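You operate a simulated robot arm through the tools that you are given. There is no shell and no other tool. Be economical: measure what you need, move in short steps, check, and stop when the job is done.

You run a simulated robot arm. Do the job below in one go: nothing can be reset, and whatever is moved stays where it is left.

Task
Drain the receiver into the catch tub; empty the tub into the trough.
Fine: the gauge reads below 1 bar; tub on the green mat, scale under its line, sump valve shut, tub back. After draining release the air to the grey band, valve left open.
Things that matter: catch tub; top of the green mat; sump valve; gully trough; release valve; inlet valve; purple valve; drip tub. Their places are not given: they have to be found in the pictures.

Only the result counts: the job must be done as asked and must still hold three seconds after the hand-in. Knocking over, shifting, dropping, spilling or breaking anything else fails it.

Robot
A 7-joint arm with a two-finger parallel gripper, fixed in place. Base frame: the origin is at the foot of the arm, x ahead of it, y to its left, z up; the work surface is at about z = 0.64. Lengths are in m, angles in rad, forces in N, time in s.
With the tool pointing down near the work surface it reaches from about 0.22 to 0.66 m from the base axis. Its first joint turns from -1.152 to 1.152 rad. Payload 1.57 kg.
Tool frame: the origin (TCP) lies between the finger pads and is the grasp point; the fingertips stand 0.03 m ahead of it; z points along the fingers, y is the line along which they close. The gripper opens to 0.11 m. The fingers are 0.024 m wide and 0.012 m thick; the gripper's body (0.048 by 0.112 m) begins 0.078 m behind the TCP.
Orientation is that of the tool frame in the base frame, as [roll, pitch, yaw] about the fixed x, y, z axes, in that order (R = Rz(yaw) Ry(pitch) Rx(roll)). With the fingers straight down and closing along the base's y, the tool's x points along the base's -x, its y along +y and its z along -z.

Tools
- The arm moves only by the tool arm_command. Its argument "plan" is a list of rows, each a list of 7 numbers: the finger opening in m, from 0 to 0.11, then the shift along the tool's x, y, z in m, then the turn, a rotation vector about the tool's x, y, z in rad. In form: [[fingers, dx, dy, dz, rx, ry, rz], ...]. A call has 1 to 20 rows; each row is the pose to reach, as a shift and turn from the pose commanded when the call began, along the tool's axes at that moment. Rows are played at 5 a second. More than 0.05 m and 0.15 rad between two rows, or a gripper value outside its range, and nothing of the call is played. Where a pose cannot be reached the arm comes as near as it can. A force on the tool above 60 N (or 10 N above the force at the start of the call, whichever is more), or a blocked arm, ends the call early, and 0.2 s more pass. The fingers move at their own pace (about 0.108 m/s each) and stop on an object; they squeeze with about 39 N. The grip force told is the motor's: it shows also when the fingers shut on nothing. Time passes only in rows, and 0.2 s behind the last, so rows that repeat a pose let the fingers close. The reply holds the time, the measured pose of the TCP, the force on the tool along the base axes, the opening and the grip force, in the units named above and with some noise, and new pictures: "pictures" is both (left out), scene, wrist or none.
- Cameras (640 x 400 px; columns grow to the right, rows downward): "scene" is fixed at [0.1679, -0.4294, 1.3848]; the picture's right is [0.54, -0.84, 0.00], its down [-0.63, -0.40, -0.66] and it looks along [0.56, 0.36, -0.75] (base axes); focal length 359 px, centre (320, 200). "wrist" rides on the gripper at [0.07, 0.016, -0.141] in the tool frame; the picture's right is [-0.23, 0.97, 0.00], its down [-0.86, -0.20, -0.48] and it looks along [-0.47, -0.11, 0.88] (tool axes); focal length 222 px, centre (320, 200).
- locate(camera, pixels): for up to 12 pixels [column, row] of the newest picture of that camera ("zoom" is the newest enlarged one), the place [x, y, z] in the base frame of the surface seen there, good to about 0.002 m, but the place of the scene camera against the robot may be out by one fixed shift of up to 0.025 m in any direction. The clock stands still meanwhile.
- inspect(camera, box): a new picture of the part [left, top, right, bottom] of that camera's present view, enlarged. The clock stands still meanwhile.
- hand_in(): hands the job in; it is judged then, once.

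Work in short steps. Measure before you move; look again where a grasp or a placing could have gone wrong, and mend it. You have 80 turns and 200 pictures in all, those below and enlarged ones among them. Open the gripper and draw the arm clear of the work before you hand the job in, unless the task says otherwise; then end with one line.

The tools are called after "Request:" as name(argument=value, ...) on one line, values as JSON. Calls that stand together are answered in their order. arm_command: Moves the arm, as the interface text tells. Its arguments: {"type":"object","properties":{"plan":{"type":"array"},"pictures":{"type":"string","enum":["both","scene","wrist","none"]}},"required":["plan"]} The other tools are called the same way: locate (camera, pixels) gives the place of the surface under pixels of a picture; inspect (camera, box) takes an enlarged picture of a part of a camera's view; hand_in () hands the job in.

At the start:

```text
t: 0.0
position: [0.4071, -0.139, 1.0168]
orientation: [-3.141, -0.001, -3.141]
force: [0.0, 0.7, -0.4]
width: 0.1097
gripper_force: 0.0
```

scene: 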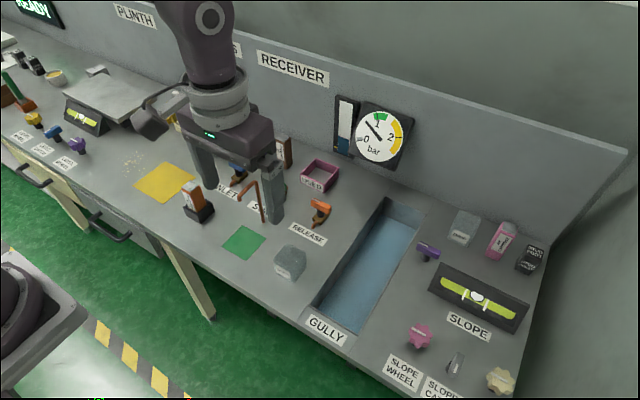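
wrist: 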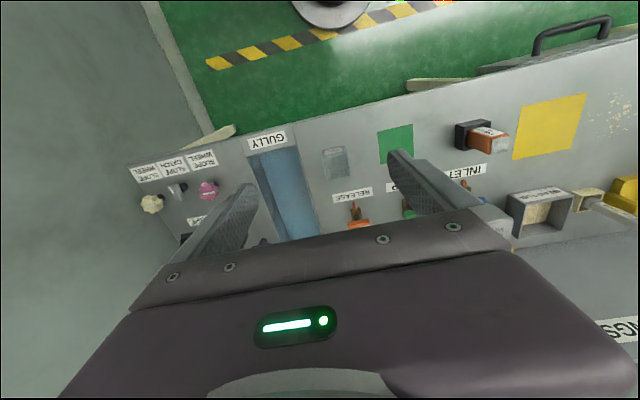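

The scene shows the receiver gauge near (378,138), the gully at (365,265), and tubs at (318,178) and (290,262). I'll enlarge the middle first.

Request:
inspect(camera="scene", box=[160, 120, 360, 290])

Request:
inspect(camera="scene", box=[300, 60, 560, 290])

Request:
inspect(camera="scene", box=[0, 0, 240, 210])

```text
2.35 times, centred on (260, 205) of scene
```

zoom: 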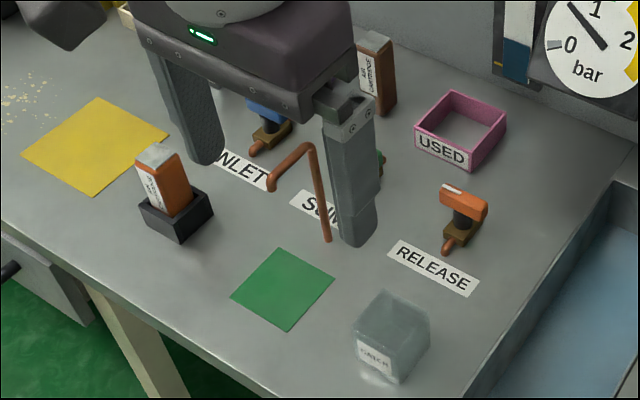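

```text
1.74 times, centred on (430, 175) of scene
```

zoom: 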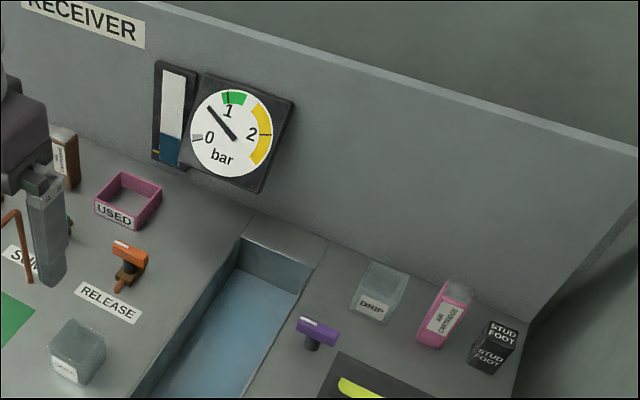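

```text
1.90 times, centred on (120, 105) of scene
```

zoom: 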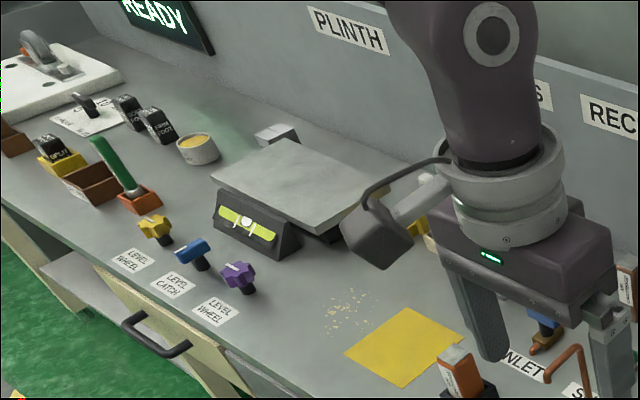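

The arm hides the sump valve. I move the hand aside (left and back) in short rows to see the valves.

Request:
arm_command(plan=[[0.11, 0.02, 0.045, 0, 0, 0, 0], [0.11, 0.04, 0.09, 0, 0, 0, 0], [0.11, 0.06, 0.135, 0, 0, 0, 0], [0.11, 0.08, 0.18, 0, 0, 0, 0], [0.11, 0.08, 0.225, 0, 0, 0, 0], [0.11, 0.08, 0.27, 0, 0, 0, 0], [0.11, 0.08, 0.315, 0, 0, 0, 0]])

```text
t: 1.6
position: [0.3283, 0.1747, 1.0131]
orientation: [3.141, 0.0, -3.141]
force: [-1.0, 0.4, -0.4]
width: 0.1099
gripper_force: 0.0
```

scene: 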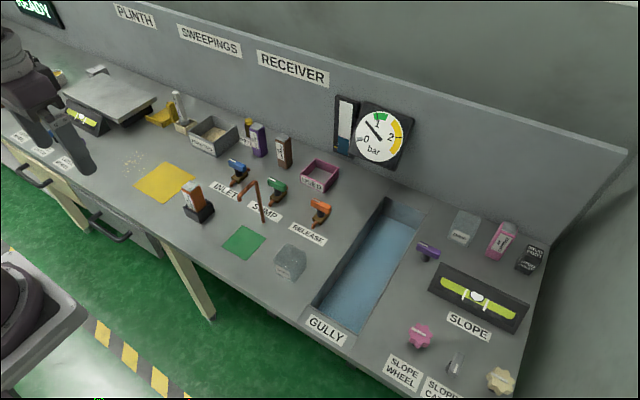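
wrist: 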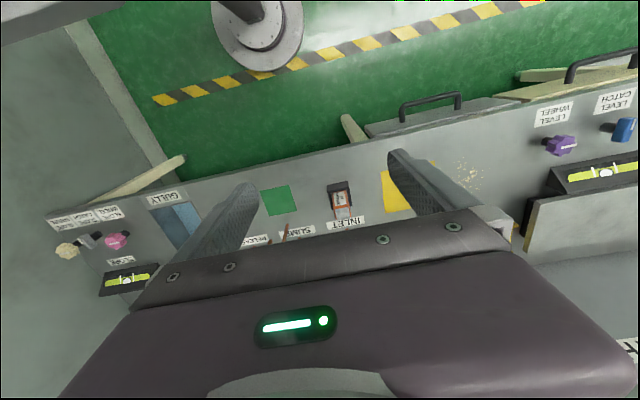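

Now the valves are clear: inlet (238,170), sump (277,188), release (320,210). I enlarge this region and the gauge.

Request:
inspect(camera="scene", box=[320, 85, 420, 180])

Request:
inspect(camera="scene", box=[210, 145, 350, 285])

```text
4.21 times, centred on (370, 132) of scene
```

zoom: 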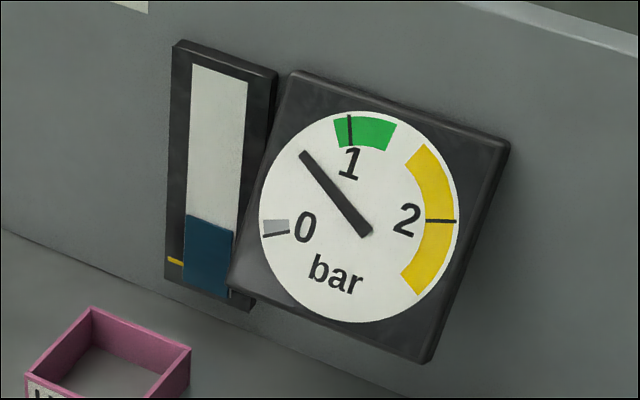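

```text
2.86 times, centred on (280, 215) of scene
```

zoom: 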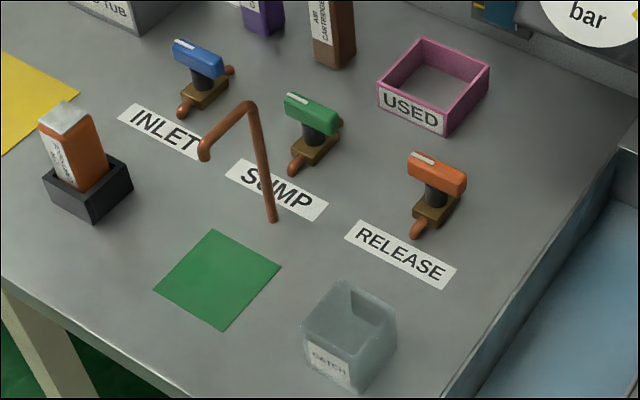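

I measure the key points in this enlargement: handles' ends, pipe mouth, mat corners, tub rim corners.

Request:
locate(camera="zoom", pixels=[[292, 98], [330, 122], [415, 160], [460, 184], [203, 152], [213, 231], [279, 267], [222, 328], [155, 288], [271, 219], [250, 105], [325, 145]])

Request:
locate(camera="zoom", pixels=[[347, 282], [396, 316], [357, 357], [304, 322], [352, 393], [302, 355], [393, 350], [350, 325], [430, 235], [455, 200], [440, 170], [313, 108]])

```text
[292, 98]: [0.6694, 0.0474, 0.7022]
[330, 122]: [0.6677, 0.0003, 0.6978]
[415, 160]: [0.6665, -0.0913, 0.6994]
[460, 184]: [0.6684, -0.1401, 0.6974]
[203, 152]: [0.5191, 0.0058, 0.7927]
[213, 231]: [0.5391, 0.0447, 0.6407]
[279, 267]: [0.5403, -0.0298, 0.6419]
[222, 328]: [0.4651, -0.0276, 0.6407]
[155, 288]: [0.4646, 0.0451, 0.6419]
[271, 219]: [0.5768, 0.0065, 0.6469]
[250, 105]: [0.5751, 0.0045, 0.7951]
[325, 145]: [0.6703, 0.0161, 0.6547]
```

```text
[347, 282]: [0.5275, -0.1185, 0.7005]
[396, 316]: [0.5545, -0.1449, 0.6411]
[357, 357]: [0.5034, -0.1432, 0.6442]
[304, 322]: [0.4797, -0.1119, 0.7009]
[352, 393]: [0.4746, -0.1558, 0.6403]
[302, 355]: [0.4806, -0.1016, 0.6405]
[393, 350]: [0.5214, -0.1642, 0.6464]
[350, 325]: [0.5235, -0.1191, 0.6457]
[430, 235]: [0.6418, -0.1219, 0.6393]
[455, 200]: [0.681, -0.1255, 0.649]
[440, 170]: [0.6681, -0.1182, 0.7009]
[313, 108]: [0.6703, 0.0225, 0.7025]
```

The sump, release and inlet handles lie across their pipes (shut); gauge ≈0.6 bar; sight glass above its yellow line. I move the hand over the green mat to re-measure with the wrist camera.

Request:
arm_command(plan=[[0.11, -0.01, -0.045, 0.01, 0, 0, 0], [0.11, -0.02, -0.09, 0.02, 0, 0, 0], [0.11, -0.03, -0.135, 0.03, 0, 0, 0], [0.11, -0.04, -0.18, 0.04, 0, 0, 0], [0.11, -0.05, -0.21, 0.06, 0, 0, 0], [0.11, -0.05, -0.235, 0.08, 0, 0, 0], [0.11, -0.05, -0.235, 0.08, 0, 0, 0]])

```text
t: 3.2
position: [0.3797, -0.0617, 0.939]
orientation: [3.141, 0.001, 3.141]
force: [0.5, 1.1, -0.7]
width: 0.1099
gripper_force: 0.1
```

scene: 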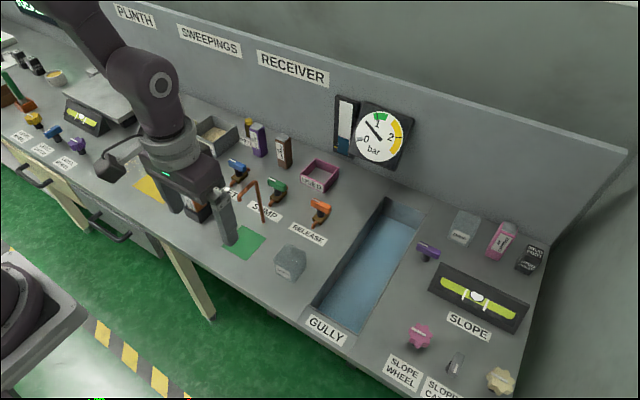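
wrist: 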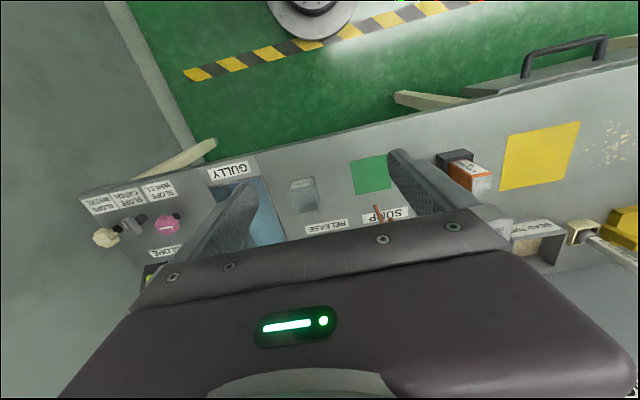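

The wrist view shows the mat (370,175) and tub (303,195). I enlarge it to locate them in the trustworthy frame.

Request:
inspect(camera="wrist", box=[240, 130, 440, 255])

```text
3.20 times, centred on (340, 192) of wrist
```

zoom: 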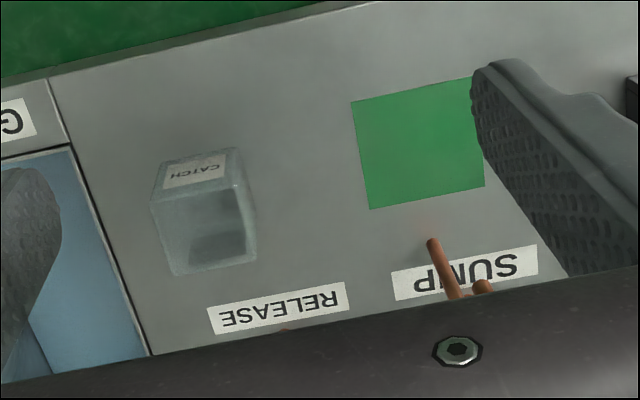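

I locate mat corners, tub rim corners and the pipe base.

Request:
locate(camera="zoom", pixels=[[353, 103], [370, 207], [482, 186], [433, 241], [480, 286], [154, 198], [240, 152], [171, 275], [256, 260], [235, 180], [162, 165], [215, 250]])

```text
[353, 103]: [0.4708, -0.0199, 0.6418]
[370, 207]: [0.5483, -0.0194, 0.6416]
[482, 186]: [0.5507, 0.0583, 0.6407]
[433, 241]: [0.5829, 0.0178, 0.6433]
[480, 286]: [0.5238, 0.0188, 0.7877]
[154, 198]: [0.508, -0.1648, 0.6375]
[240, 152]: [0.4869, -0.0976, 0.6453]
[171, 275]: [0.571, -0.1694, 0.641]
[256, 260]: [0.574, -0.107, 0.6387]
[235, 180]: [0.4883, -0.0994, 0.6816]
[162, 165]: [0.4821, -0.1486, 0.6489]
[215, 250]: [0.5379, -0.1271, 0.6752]
```

Correction scene→true ≈ (+0.007,+0.011,0); mat centre ≈(0.510,0.019), pipe mouth ≈(0.525,0.017,0.79), tub centre ≈(0.510,-0.126), turned slightly clockwise. I yaw the tool 0.12 and come closer to the tub to measure it.

Request:
arm_command(plan=[[0.11, -0.015, -0.03, 0.03, 0, 0, 0.06], [0.11, -0.03, -0.06, 0.06, 0, 0, 0.12], [0.11, -0.045, -0.062, 0.09, 0, 0, 0.12], [0.11, -0.045, -0.062, 0.09, 0, 0, 0.12]], pictures="wrist")

Request:
inspect(camera="wrist", box=[220, 110, 420, 235])

```text
t: 4.2
position: [0.4231, -0.1168, 0.8477]
orientation: [-3.14, -0.001, 3.021]
force: [0.1, 0.2, -0.5]
width: 0.11
gripper_force: 0.0
```

wrist: 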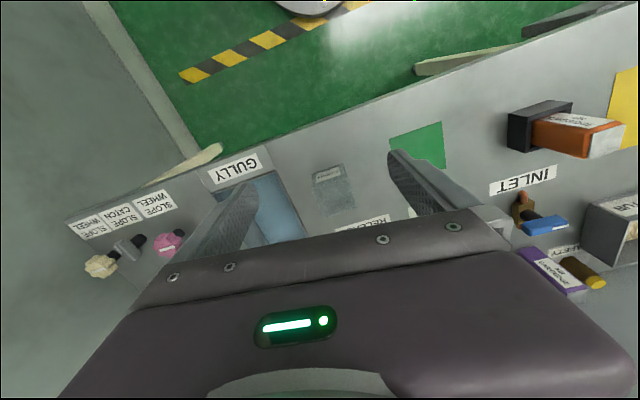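

```text
3.20 times, centred on (320, 172) of wrist
```

zoom: 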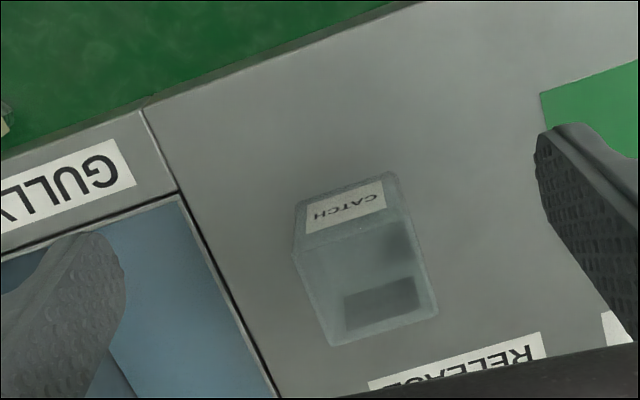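

The tub's edges seem turned the other way than I assumed; I locate the rim corners.

Request:
locate(camera="zoom", pixels=[[298, 204], [396, 174], [296, 258], [410, 209], [334, 344], [437, 312], [384, 188], [307, 212], [386, 210], [305, 234]])

```text
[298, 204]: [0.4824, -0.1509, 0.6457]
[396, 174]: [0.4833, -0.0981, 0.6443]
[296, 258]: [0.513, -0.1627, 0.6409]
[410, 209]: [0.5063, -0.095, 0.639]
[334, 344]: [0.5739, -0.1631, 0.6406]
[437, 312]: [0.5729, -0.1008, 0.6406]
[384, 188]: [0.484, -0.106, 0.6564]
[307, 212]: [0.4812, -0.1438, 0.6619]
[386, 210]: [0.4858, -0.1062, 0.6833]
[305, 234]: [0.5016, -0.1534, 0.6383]
```

The tub is square to the base: x 0.483–0.537, y −0.153…−0.100, 6 cm high. I undo the yaw, then tilt the tool 30° forward at a pre-grasp point behind the tub.

Request:
arm_command(plan=[[0.11, 0, -0.009, 0, 0, 0, -0.06], [0.11, 0, -0.009, 0, 0, 0, -0.12]], pictures="none")

Request:
arm_command(plan=[[0.11, -0.006, 0, 0.015, 0, -0.13, 0], [0.11, -0.012, 0, 0.03, 0, -0.26, 0], [0.11, -0.018, 0, 0.045, 0, -0.39, 0], [0.11, -0.025, 0, 0.062, 0, -0.52, 0], [0.11, -0.025, 0, 0.062, 0, -0.52, 0]])

```text
t: 4.8
position: [0.4213, -0.1273, 0.8478]
orientation: [-3.141, -0.001, -3.139]
force: [-0.2, 0.3, -0.2]
width: 0.1102
gripper_force: 0.0
```

```text
t: 6.0
position: [0.4482, -0.1304, 0.7856]
orientation: [-3.141, 0.52, -3.141]
force: [0.5, 0.4, -0.3]
width: 0.1099
gripper_force: 0.0
```

scene: 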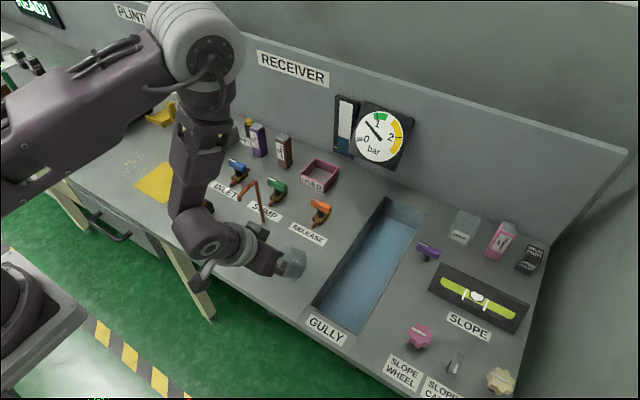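
wrist: 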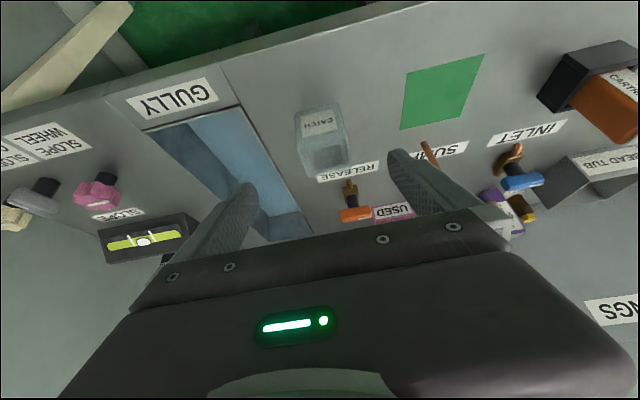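

The tub is between the fingers' lines (tub at (322,145)). I advance 0.12 along the tool axis and close.

Request:
arm_command(plan=[[0.11, 0, 0.004, 0.04, 0, 0, 0], [0.11, 0, 0.004, 0.08, 0, 0, 0], [0.11, 0, 0.004, 0.1, 0, 0, 0], [0.11, 0, 0.004, 0.12, 0, 0, 0], [0.11, 0, 0.004, 0.12, 0, 0, 0], [0.08, 0, 0.004, 0.12, 0, 0, 0], [0.04, 0, 0.004, 0.12, 0, 0, 0], [0.04, 0, 0.004, 0.12, 0, 0, 0]])

```text
t: 7.8
position: [0.5051, -0.1261, 0.6834]
orientation: [3.141, 0.522, 3.14]
force: [-0.3, 0.6, -0.1]
width: 0.0555
gripper_force: 39.0
```

scene: 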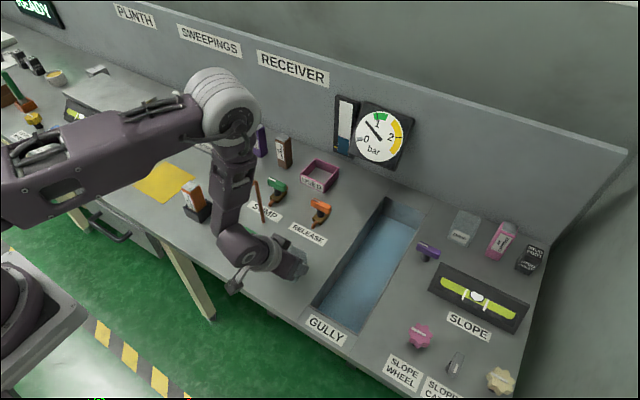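
wrist: 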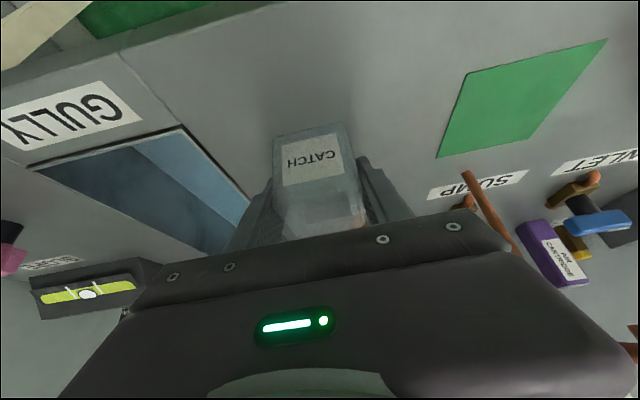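

Held (width 0.0555). I lift 3 cm, carry 0.144 m to +y and 5 mm forward, and set it down on the mat under the pipe mouth.

Request:
arm_command(plan=[[0.04, -0.015, 0, -0.026, 0, 0, 0], [0.04, -0.0193, 0.036, -0.0235, 0, 0, 0], [0.04, -0.0193, 0.072, -0.0235, 0, 0, 0], [0.04, -0.0193, 0.108, -0.0235, 0, 0, 0], [0.04, -0.0193, 0.144, -0.0235, 0, 0, 0], [0.04, -0.0193, 0.144, -0.0235, 0, 0, 0]])

```text
t: 9.2
position: [0.5097, 0.0164, 0.7129]
orientation: [3.141, 0.519, -3.141]
force: [0.6, -0.3, -1.1]
width: 0.0555
gripper_force: 39.3
```

scene: 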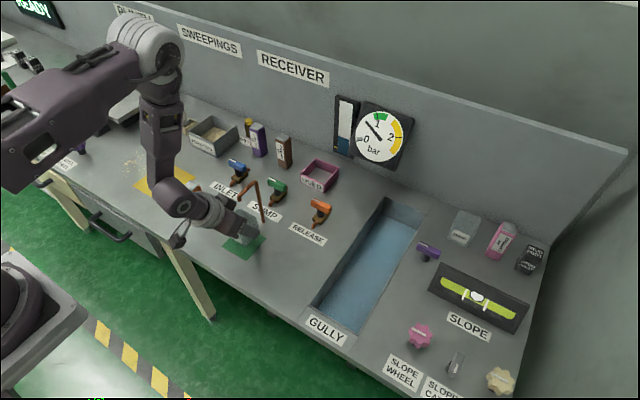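
wrist: 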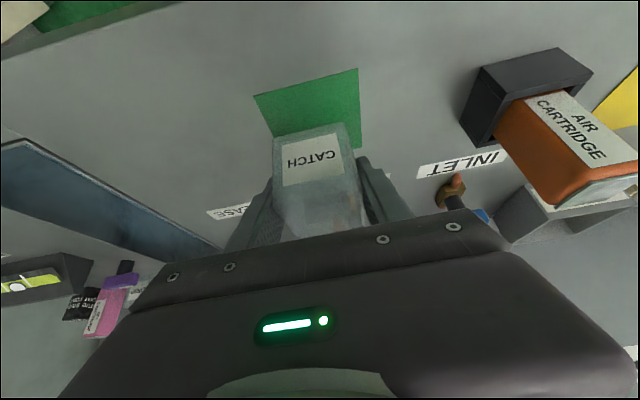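

Lower 2.9 cm, release, and back out along the tool axis.

Request:
arm_command(plan=[[0.04, 0.0075, 0.001, 0.013, 0, 0, 0], [0.04, 0.0143, 0.001, 0.0247, 0, 0, 0], [0.04, 0.0143, 0.001, 0.0247, 0, 0, 0], [0.09, 0.0143, 0.001, 0.0247, 0, 0, 0], [0.09, 0.0143, 0.001, 0.0247, 0, 0, 0], [0.09, 0.0143, 0.001, -0.015, 0, 0, 0], [0.09, 0.0143, 0.001, -0.055, 0, 0, 0], [0.09, 0.0143, 0.001, -0.095, 0, 0, 0], [0.09, 0.0143, 0.001, -0.135, 0, 0, 0]])

Request:
inspect(camera="scene", box=[200, 145, 340, 275])

```text
t: 11.2
position: [0.4289, 0.0174, 0.8229]
orientation: [-3.141, 0.52, -3.141]
force: [-0.6, -0.7, -0.7]
width: 0.0901
gripper_force: 0.0
```

scene: 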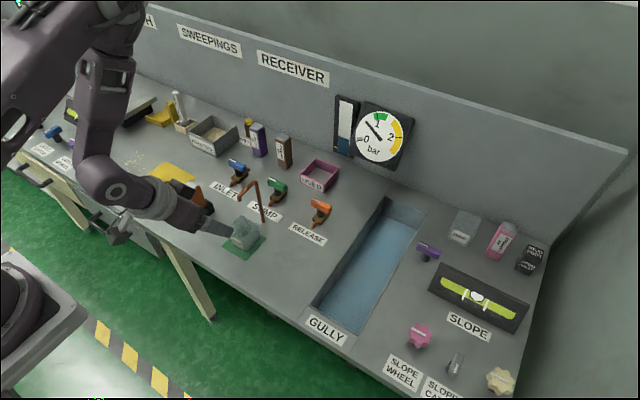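
wrist: 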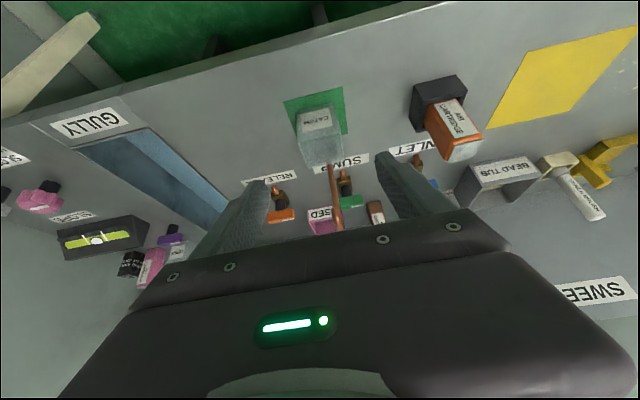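

```text
3.08 times, centred on (270, 210) of scene
```

zoom: 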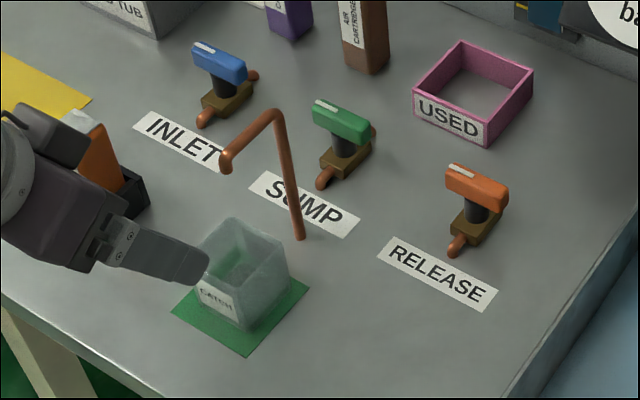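

The tub stands on the mat. I check where the pipe mouth lies against the tub's rim, from both cameras, and measure the sump handle.

Request:
locate(camera="zoom", pixels=[[226, 168], [226, 155], [232, 218], [289, 260], [245, 285], [195, 248], [322, 106], [362, 130], [340, 120], [455, 170], [503, 200]])

Request:
inspect(camera="wrist", box=[250, 80, 450, 240])

```text
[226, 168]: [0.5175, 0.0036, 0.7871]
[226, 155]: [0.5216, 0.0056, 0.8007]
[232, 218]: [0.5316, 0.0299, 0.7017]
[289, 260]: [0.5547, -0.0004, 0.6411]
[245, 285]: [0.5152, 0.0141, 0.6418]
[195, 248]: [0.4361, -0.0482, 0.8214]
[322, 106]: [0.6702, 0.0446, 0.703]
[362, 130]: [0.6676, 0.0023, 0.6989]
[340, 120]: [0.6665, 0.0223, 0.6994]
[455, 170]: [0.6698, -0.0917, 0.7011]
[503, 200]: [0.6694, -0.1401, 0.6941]
```

```text
2.50 times, centred on (350, 160) of wrist
```

zoom: 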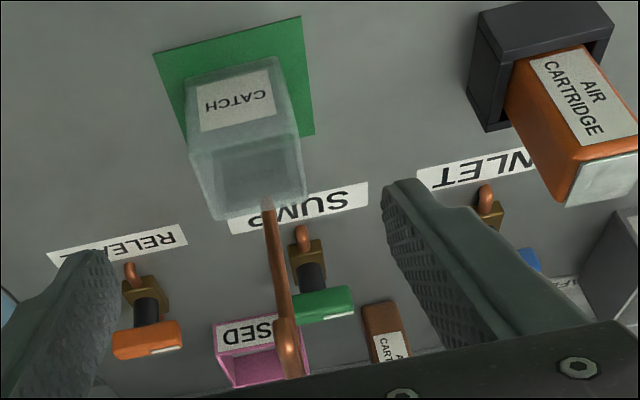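

The mouth (scene ≈0.521) is only ~1 cm inside the tub's back rim (0.532). I re-grip the tub and shift it 6 mm further back for margin.

Request:
arm_command(plan=[[0.09, 0, 0, 0.04, 0, 0, 0], [0.09, 0, 0, 0.08, 0, 0, 0], [0.09, 0, 0, 0.12, 0, 0, 0], [0.09, 0, 0, 0.16, 0, 0, 0], [0.07, 0, 0, 0.16, 0, 0, 0], [0.04, 0, 0, 0.16, 0, 0, 0], [0.04, 0, 0, 0.16, 0, 0, 0], [0.04, -0.002, 0, 0.1565, 0, 0, 0], [0.04, -0.0072, 0, 0.1595, 0, 0, 0], [0.04, -0.0072, 0, 0.1595, 0, 0, 0], [0.04, -0.0052, 0, 0.163, 0, 0, 0], [0.04, -0.0052, 0, 0.163, 0, 0, 0], [0.09, -0.0052, 0, 0.163, 0, 0, 0], [0.09, -0.0052, 0, 0.163, 0, 0, 0], [0.09, -0.0052, 0, 0.12, 0, 0, 0], [0.09, -0.0052, 0, 0.08, 0, 0, 0], [0.09, -0.0052, 0, 0.04, 0, 0, 0], [0.09, 0, 0, 0, 0, 0, 0]], pictures="wrist")

Request:
inspect(camera="scene", box=[200, 145, 340, 275])

Request:
locate(camera="zoom", pixels=[[235, 215], [228, 219], [226, 168], [245, 225]])

```text
t: 15.0
position: [0.4294, 0.017, 0.8226]
orientation: [3.141, 0.52, -3.141]
force: [-0.7, -0.4, -0.9]
width: 0.09
gripper_force: 0.0
```

wrist: 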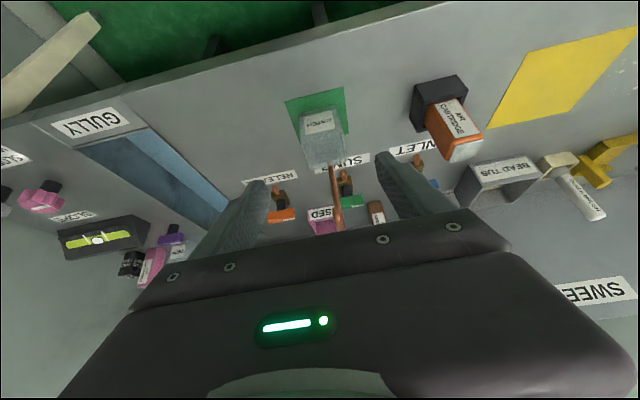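

```text
3.08 times, centred on (270, 210) of scene
```

zoom: 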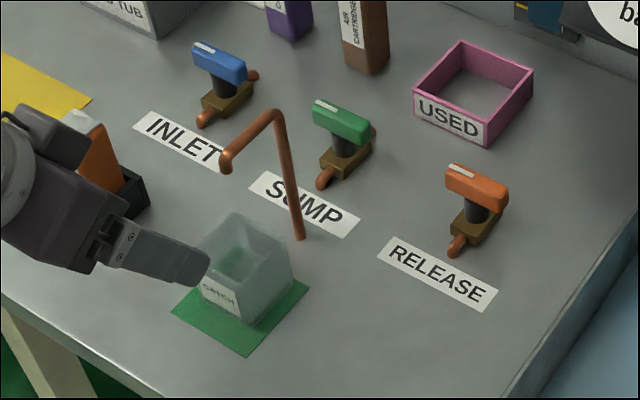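

```text
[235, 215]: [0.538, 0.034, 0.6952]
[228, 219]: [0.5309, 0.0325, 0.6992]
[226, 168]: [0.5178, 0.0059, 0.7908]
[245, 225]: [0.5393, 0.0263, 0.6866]
```

Good: the mouth is now well inside the rim. Next the sump handle, true centre ≈(0.675,0.034), top z 0.703, lying along y. I rise, reduce the tilt to 15°, then swing over the valve while turning the fingers to close along x.

Request:
arm_command(plan=[[0.09, -0.024, 0, -0.021, 0, 0.13, 0], [0.06, -0.047, 0, -0.042, 0, 0.26, 0], [0.06, -0.047, 0, -0.042, 0, 0.26, 0]], pictures="none")

Request:
arm_command(plan=[[0.06, -0.019, 0.0015, 0.005, 0, 0, 0.143], [0.06, -0.038, 0.003, 0.01, 0, 0, 0.286], [0.06, -0.057, 0.0045, 0.015, 0, 0, 0.429], [0.06, -0.076, 0.006, 0.02, 0, 0, 0.572], [0.06, -0.095, 0.0075, 0.025, 0, 0, 0.715], [0.06, -0.114, 0.009, 0.03, 0, 0, 0.858], [0.06, -0.133, 0.0105, 0.035, 0, 0, 1.001], [0.06, -0.152, 0.012, 0.04, 0, 0, 1.144], [0.06, -0.171, 0.0135, 0.045, 0, 0, 1.287], [0.06, -0.19, 0.015, 0.05, 0, 0, 1.43], [0.06, -0.2077, 0.017, 0.0553, 0, 0, 1.5708], [0.06, -0.2077, 0.017, 0.0553, 0, 0, 1.5708]])

```text
t: 15.8
position: [0.4493, 0.0193, 0.8814]
orientation: [3.14, 0.259, -3.14]
force: [-0.1, 0.3, -1.0]
width: 0.0598
gripper_force: 0.1
```

```text
t: 18.4
position: [0.6666, 0.0358, 0.8809]
orientation: [2.882, 0.001, 1.568]
force: [0.0, 0.6, 0.2]
width: 0.06
gripper_force: 0.1
```

scene: 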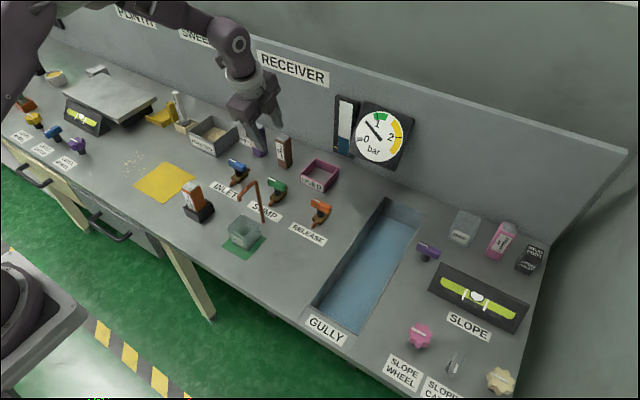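
wrist: 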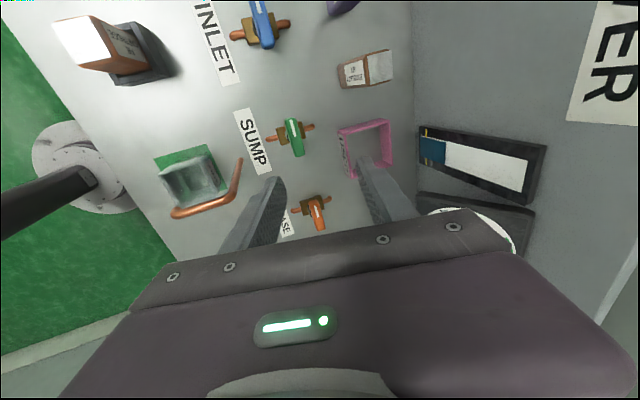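

Excellent view: sump handle at (293,136). I locate handle points in wrist view.

Request:
inspect(camera="wrist", box=[220, 90, 380, 240])

Request:
locate(camera="wrist", pixels=[[290, 121], [296, 152], [293, 137], [310, 198], [320, 225], [315, 211], [258, 8], [272, 45], [270, 139], [313, 127]])

```text
2.67 times, centred on (300, 165) of wrist
```

zoom: 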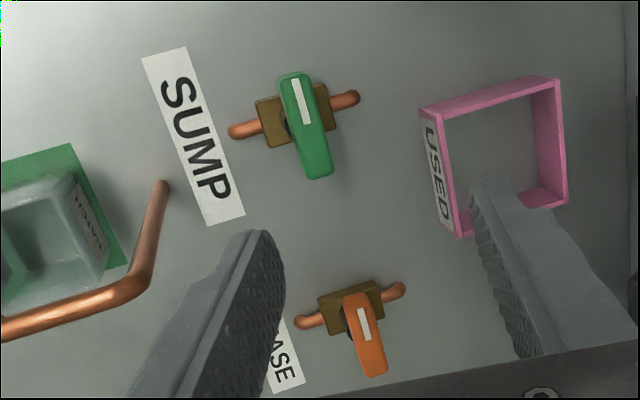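

```text
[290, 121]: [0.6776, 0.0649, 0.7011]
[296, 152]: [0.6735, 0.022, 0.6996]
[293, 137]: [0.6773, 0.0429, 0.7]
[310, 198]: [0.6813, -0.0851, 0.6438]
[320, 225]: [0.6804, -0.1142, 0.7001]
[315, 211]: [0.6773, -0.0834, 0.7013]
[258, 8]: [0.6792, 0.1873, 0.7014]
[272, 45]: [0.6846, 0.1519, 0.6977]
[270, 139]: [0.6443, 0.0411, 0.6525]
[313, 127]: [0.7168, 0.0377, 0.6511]
```

Handle centre ≈(0.677,0.041,0.70), along y. I straighten the tool to vertical and descend to just above it to see whether that reach holds.

Request:
arm_command(plan=[[0.06, 0.002, -0.007, 0.04, 0.09, 0, 0], [0.06, 0.004, -0.014, 0.08, 0.18, 0, 0], [0.06, 0.005, -0.0208, 0.1186, 0.26, 0, 0], [0.06, 0.005, -0.0208, 0.1186, 0.26, 0, 0]])

Request:
inspect(camera="wrist", box=[200, 60, 440, 240])

```text
t: 19.4
position: [0.6762, 0.0413, 0.7621]
orientation: [-3.14, 0.0, 1.568]
force: [0.0, 0.1, 0.5]
width: 0.06
gripper_force: 0.0
```

scene: 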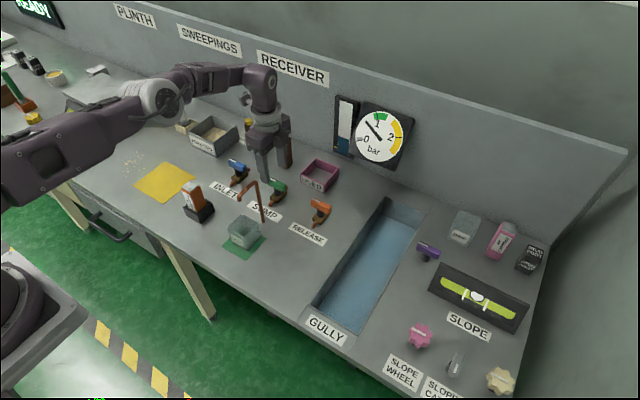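
wrist: 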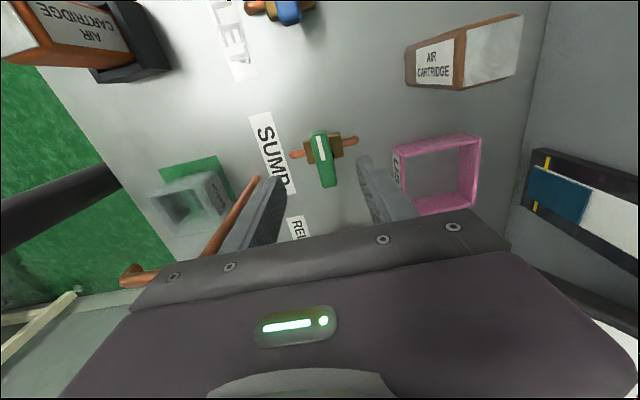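

```text
2.22 times, centred on (320, 150) of wrist
```

zoom: 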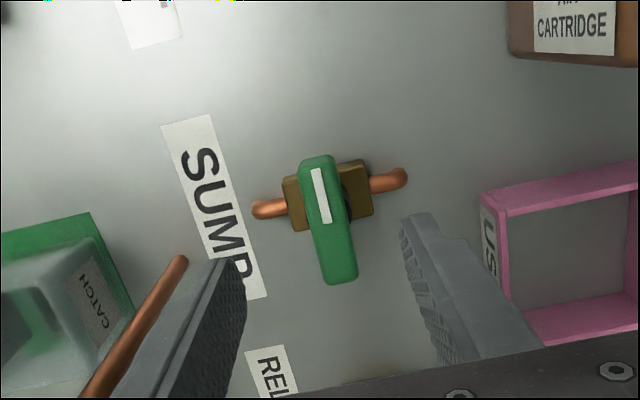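

Reached upright. I re-measure the handle ends from here.

Request:
locate(camera="zoom", pixels=[[318, 165], [340, 270], [328, 215], [310, 235], [342, 225], [300, 203], [360, 185]])

```text
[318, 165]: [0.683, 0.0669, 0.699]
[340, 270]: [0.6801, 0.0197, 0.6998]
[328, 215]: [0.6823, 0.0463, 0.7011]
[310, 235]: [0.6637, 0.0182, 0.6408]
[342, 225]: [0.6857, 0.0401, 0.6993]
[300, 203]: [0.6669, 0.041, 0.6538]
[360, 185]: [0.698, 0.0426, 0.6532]
```

Handle centre (0.681,0.043). I descend 4.9 cm with the handle between the fingers and close.

Request:
arm_command(plan=[[0.06, 0.001, 0.004, 0.025, 0, 0, 0], [0.06, 0.001, 0.004, 0.049, 0, 0, 0], [0.06, 0.001, 0.004, 0.049, 0, 0, 0], [0.03, 0.001, 0.004, 0.049, 0, 0, 0], [0.01, 0.001, 0.004, 0.049, 0, 0, 0], [0.01, 0.001, 0.004, 0.049, 0, 0, 0]], pictures="wrist")

```text
t: 20.6
position: [0.6744, 0.0403, 0.7311]
orientation: [3.127, 0.007, 1.574]
force: [-20.5, -0.7, 27.2]
width: 0.0078
gripper_force: 0.1
out of reach, approached as far as the arm can: row 1, 2, 3, 4, 5, 6
stopped in row 6: the force on the tool passed its limit (the readings are from after the stop); the commanded pose is now the measured one
```

wrist: 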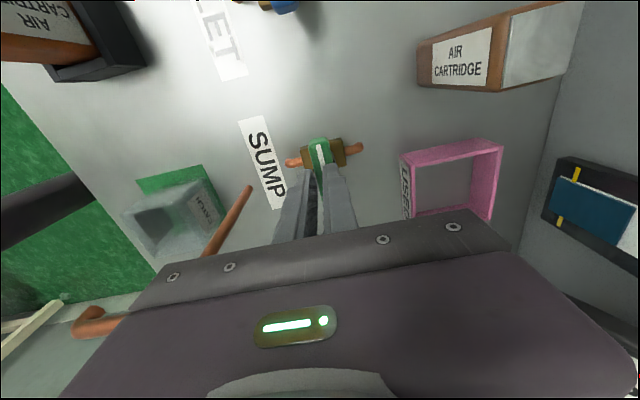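

Upright is just out of reach low down; the fingers closed on top of the handle. I rise, reopen and tilt by 0.2 rad forward.

Request:
arm_command(plan=[[0.01, 0, 0, -0.03, 0, 0, 0], [0.06, 0.001, 0.0, -0.04, -0.1, 0, 0], [0.06, 0.002, 0.0, -0.04, -0.2, 0, 0], [0.06, 0.002, 0.0, -0.04, -0.2, 0, 0]], pictures="wrist")

Request:
inspect(camera="scene", box=[200, 100, 400, 240])

```text
t: 21.6
position: [0.6755, 0.0417, 0.7691]
orientation: [2.925, 0.002, 1.572]
force: [0.7, -0.9, 0.3]
width: 0.0601
gripper_force: 0.2
```

wrist: 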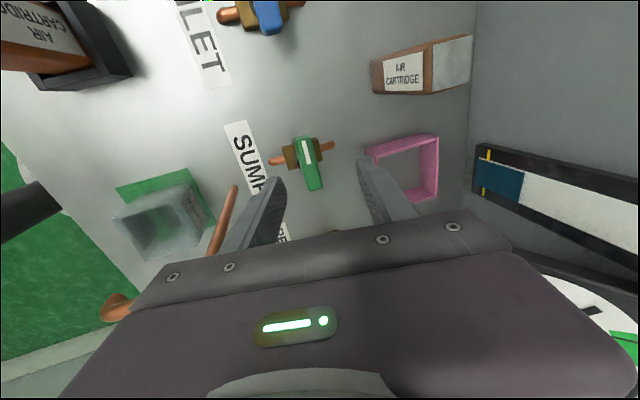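

```text
2.86 times, centred on (300, 170) of scene
```

zoom: 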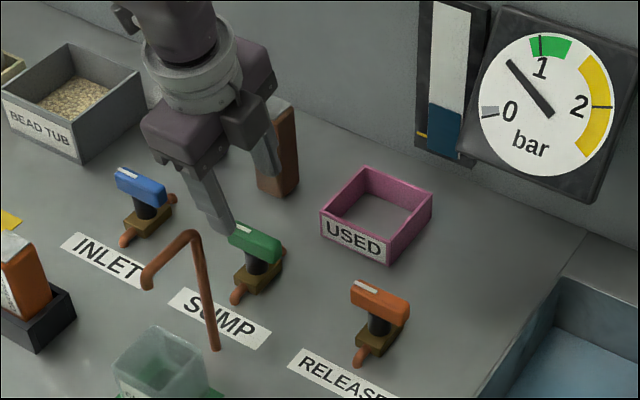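

Valve undisturbed. I descend to the grip depth without closing yet.

Request:
arm_command(plan=[[0.06, 0.001, -0.005, 0.027, 0, 0, 0], [0.06, 0.001, -0.0102, 0.054, 0, 0, 0], [0.06, 0.001, -0.0102, 0.054, 0, 0, 0]], pictures="wrist")

Request:
inspect(camera="wrist", box=[220, 90, 420, 240])

```text
t: 22.4
position: [0.6755, 0.0445, 0.7121]
orientation: [2.924, 0.003, 1.573]
force: [-0.9, -0.1, -0.4]
width: 0.06
gripper_force: 0.1
```

wrist: 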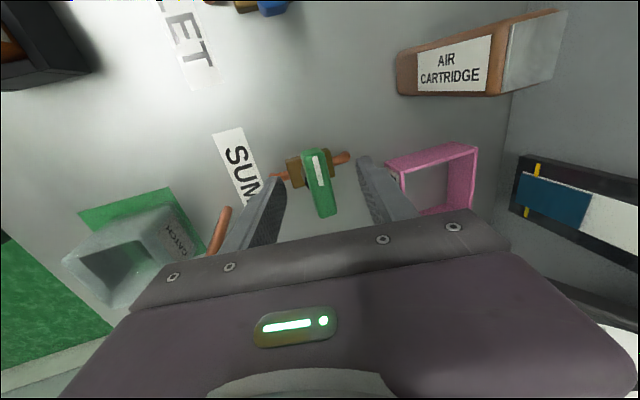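

```text
2.67 times, centred on (320, 165) of wrist
```

zoom: 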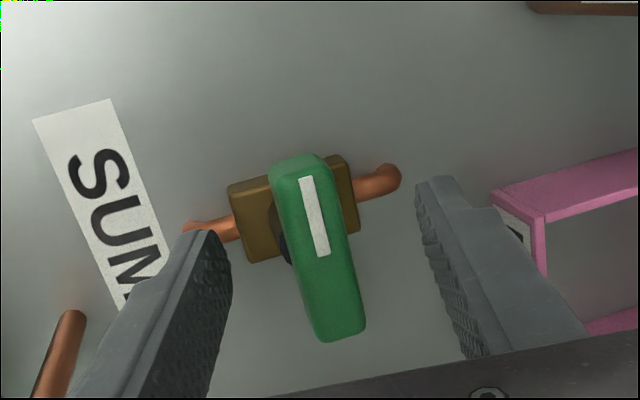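

The handle sits midway between the fingers. Close on it.

Request:
arm_command(plan=[[0.03, 0, 0, 0, 0, 0, 0], [0.01, 0, 0, 0, 0, 0, 0], [0.01, 0, 0, 0, 0, 0, 0]], pictures="wrist")

```text
t: 23.2
position: [0.6758, 0.0436, 0.7118]
orientation: [2.928, 0.004, 1.573]
force: [-7.6, -0.4, 3.8]
width: 0.0207
gripper_force: 33.9
```

wrist: 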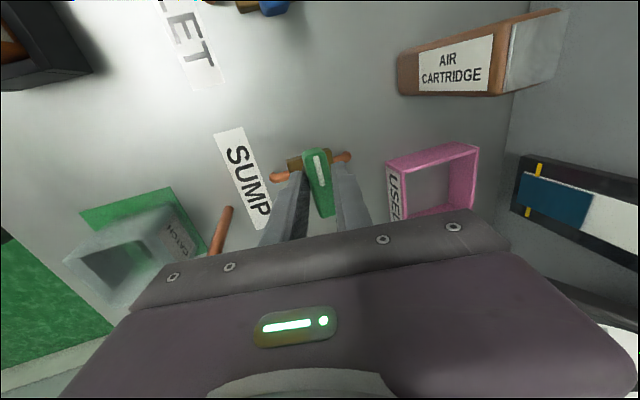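

Gripped (0.0207). I try a small counter-clockwise turn (from above) of 0.3 rad.

Request:
arm_command(plan=[[0.01, 0, 0, 0, 0, 0, -0.1], [0.01, 0, 0, 0, 0, 0, -0.2], [0.01, 0, 0, 0, 0, 0, -0.3]], pictures="wrist")

Request:
inspect(camera="scene", box=[200, 90, 410, 260])

```text
t: 24.0
position: [0.6748, 0.0429, 0.7128]
orientation: [2.943, 0.065, 1.867]
force: [-26.8, -0.8, 6.9]
width: 0.0203
gripper_force: 33.5
```

wrist: 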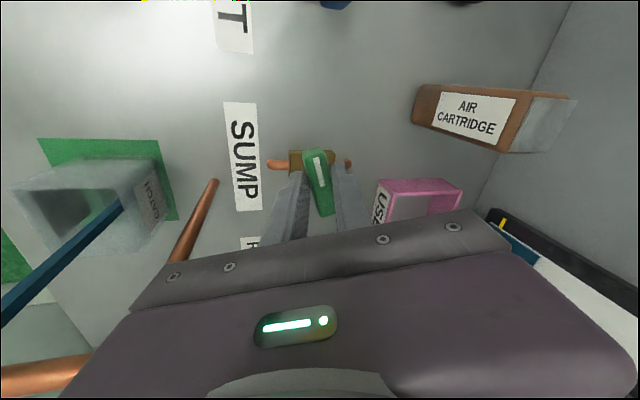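

```text
2.35 times, centred on (305, 175) of scene
```

zoom: 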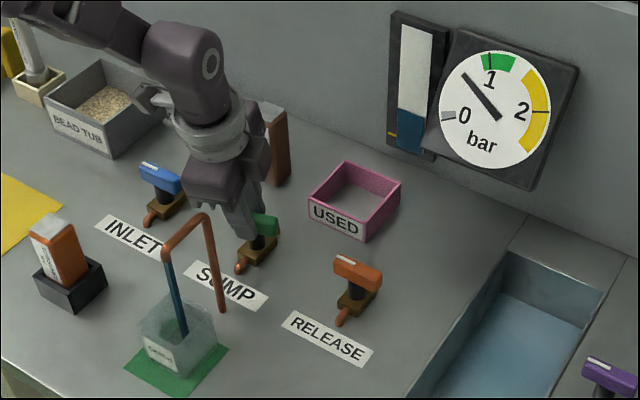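

The valve opens this way: a blue stream falls into the tub. I relieve the sideways force by 3 mm and let 1 s pass, then look at level and tub.

Request:
arm_command(plan=[[0.01, 0.001, -0.003, 0, 0, 0, 0], [0.01, 0.001, -0.003, 0, 0, 0, 0], [0.01, 0.001, -0.003, 0, 0, 0, 0], [0.01, 0.001, -0.003, 0, 0, 0, 0]], pictures="wrist")

Request:
inspect(camera="scene", box=[200, 90, 410, 260])

```text
t: 25.0
position: [0.6732, 0.0442, 0.7126]
orientation: [2.937, 0.068, 1.867]
force: [-1.9, -3.4, -13.7]
width: 0.0202
gripper_force: 34.3
```

wrist: 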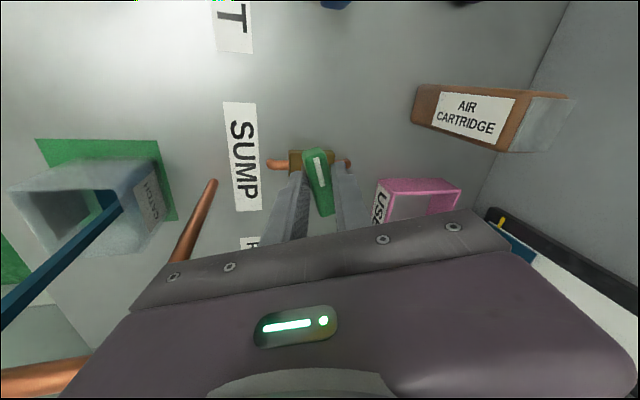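

```text
2.35 times, centred on (305, 175) of scene
```

zoom: 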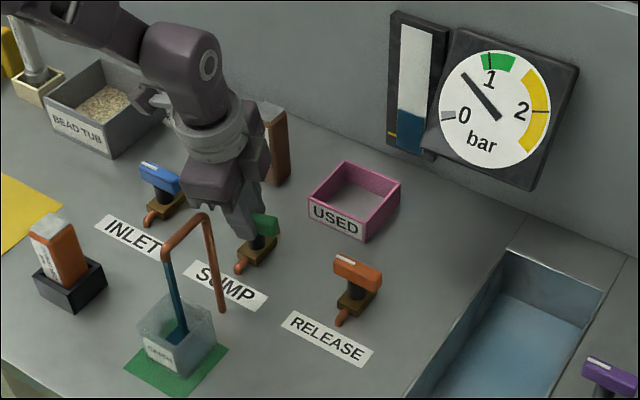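

Water level in the glass falls slowly. Let 3 more seconds pass.

Request:
arm_command(plan=[[0.01, 0, 0, 0, 0, 0, 0], [0.01, 0, 0, 0, 0, 0, 0], [0.01, 0, 0, 0, 0, 0, 0], [0.01, 0, 0, 0, 0, 0, 0], [0.01, 0, 0, 0, 0, 0, 0], [0.01, 0, 0, 0, 0, 0, 0], [0.01, 0, 0, 0, 0, 0, 0], [0.01, 0, 0, 0, 0, 0, 0], [0.01, 0, 0, 0, 0, 0, 0], [0.01, 0, 0, 0, 0, 0, 0], [0.01, 0, 0, 0, 0, 0, 0], [0.01, 0, 0, 0, 0, 0, 0], [0.01, 0, 0, 0, 0, 0, 0], [0.01, 0, 0, 0, 0, 0, 0]], pictures="none")

Request:
inspect(camera="scene", box=[200, 90, 410, 260])

```text
t: 28.0
position: [0.6743, 0.0431, 0.7121]
orientation: [2.934, 0.069, 1.866]
force: [2.6, -9.4, -10.0]
width: 0.02
gripper_force: 34.3
```

```text
2.35 times, centred on (305, 175) of scene
```

zoom: 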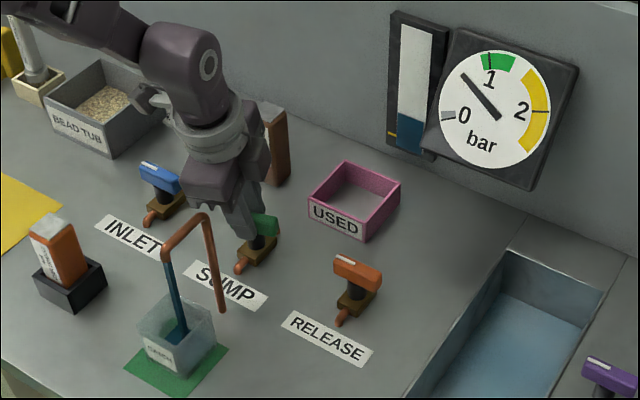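

Level's left edge is at row ~117, the yellow line at ~134. Another 4 s, then zoom on tub and glass.

Request:
arm_command(plan=[[0.01, 0, 0, 0, 0, 0, 0], [0.01, 0, 0, 0, 0, 0, 0], [0.01, 0, 0, 0, 0, 0, 0], [0.01, 0, 0, 0, 0, 0, 0], [0.01, 0, 0, 0, 0, 0, 0], [0.01, 0, 0, 0, 0, 0, 0], [0.01, 0, 0, 0, 0, 0, 0], [0.01, 0, 0, 0, 0, 0, 0], [0.01, 0, 0, 0, 0, 0, 0], [0.01, 0, 0, 0, 0, 0, 0], [0.01, 0, 0, 0, 0, 0, 0], [0.01, 0, 0, 0, 0, 0, 0], [0.01, 0, 0, 0, 0, 0, 0], [0.01, 0, 0, 0, 0, 0, 0], [0.01, 0, 0, 0, 0, 0, 0], [0.01, 0, 0, 0, 0, 0, 0], [0.01, 0, 0, 0, 0, 0, 0], [0.01, 0, 0, 0, 0, 0, 0], [0.01, 0, 0, 0, 0, 0, 0]], pictures="none")

Request:
inspect(camera="scene", box=[320, 85, 420, 180])

Request:
inspect(camera="scene", box=[210, 165, 310, 265])

```text
t: 32.0
position: [0.6751, 0.0439, 0.7124]
orientation: [2.935, 0.067, 1.865]
force: [3.3, -11.8, -1.9]
width: 0.0201
gripper_force: 33.6
```

```text
4.21 times, centred on (370, 132) of scene
```

zoom: 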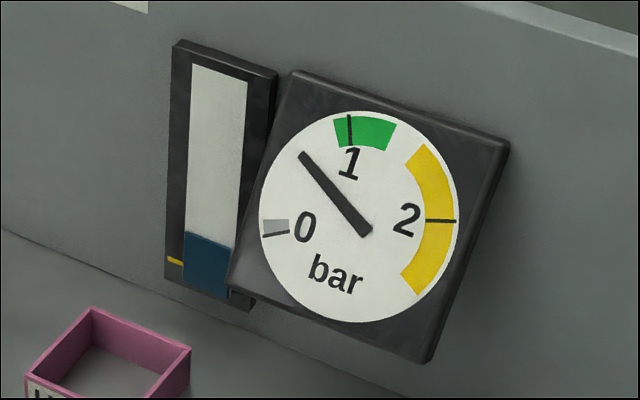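

```text
4.00 times, centred on (260, 215) of scene
```

zoom: 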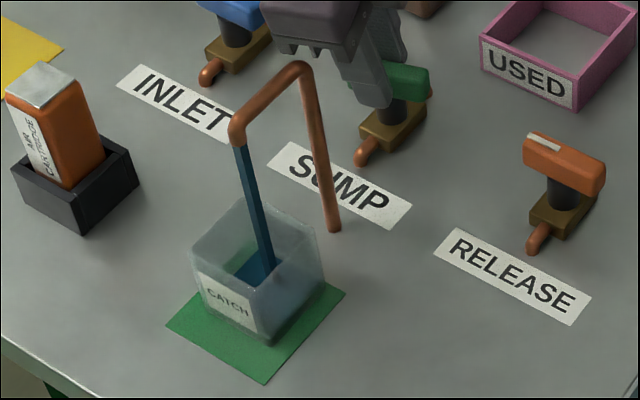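

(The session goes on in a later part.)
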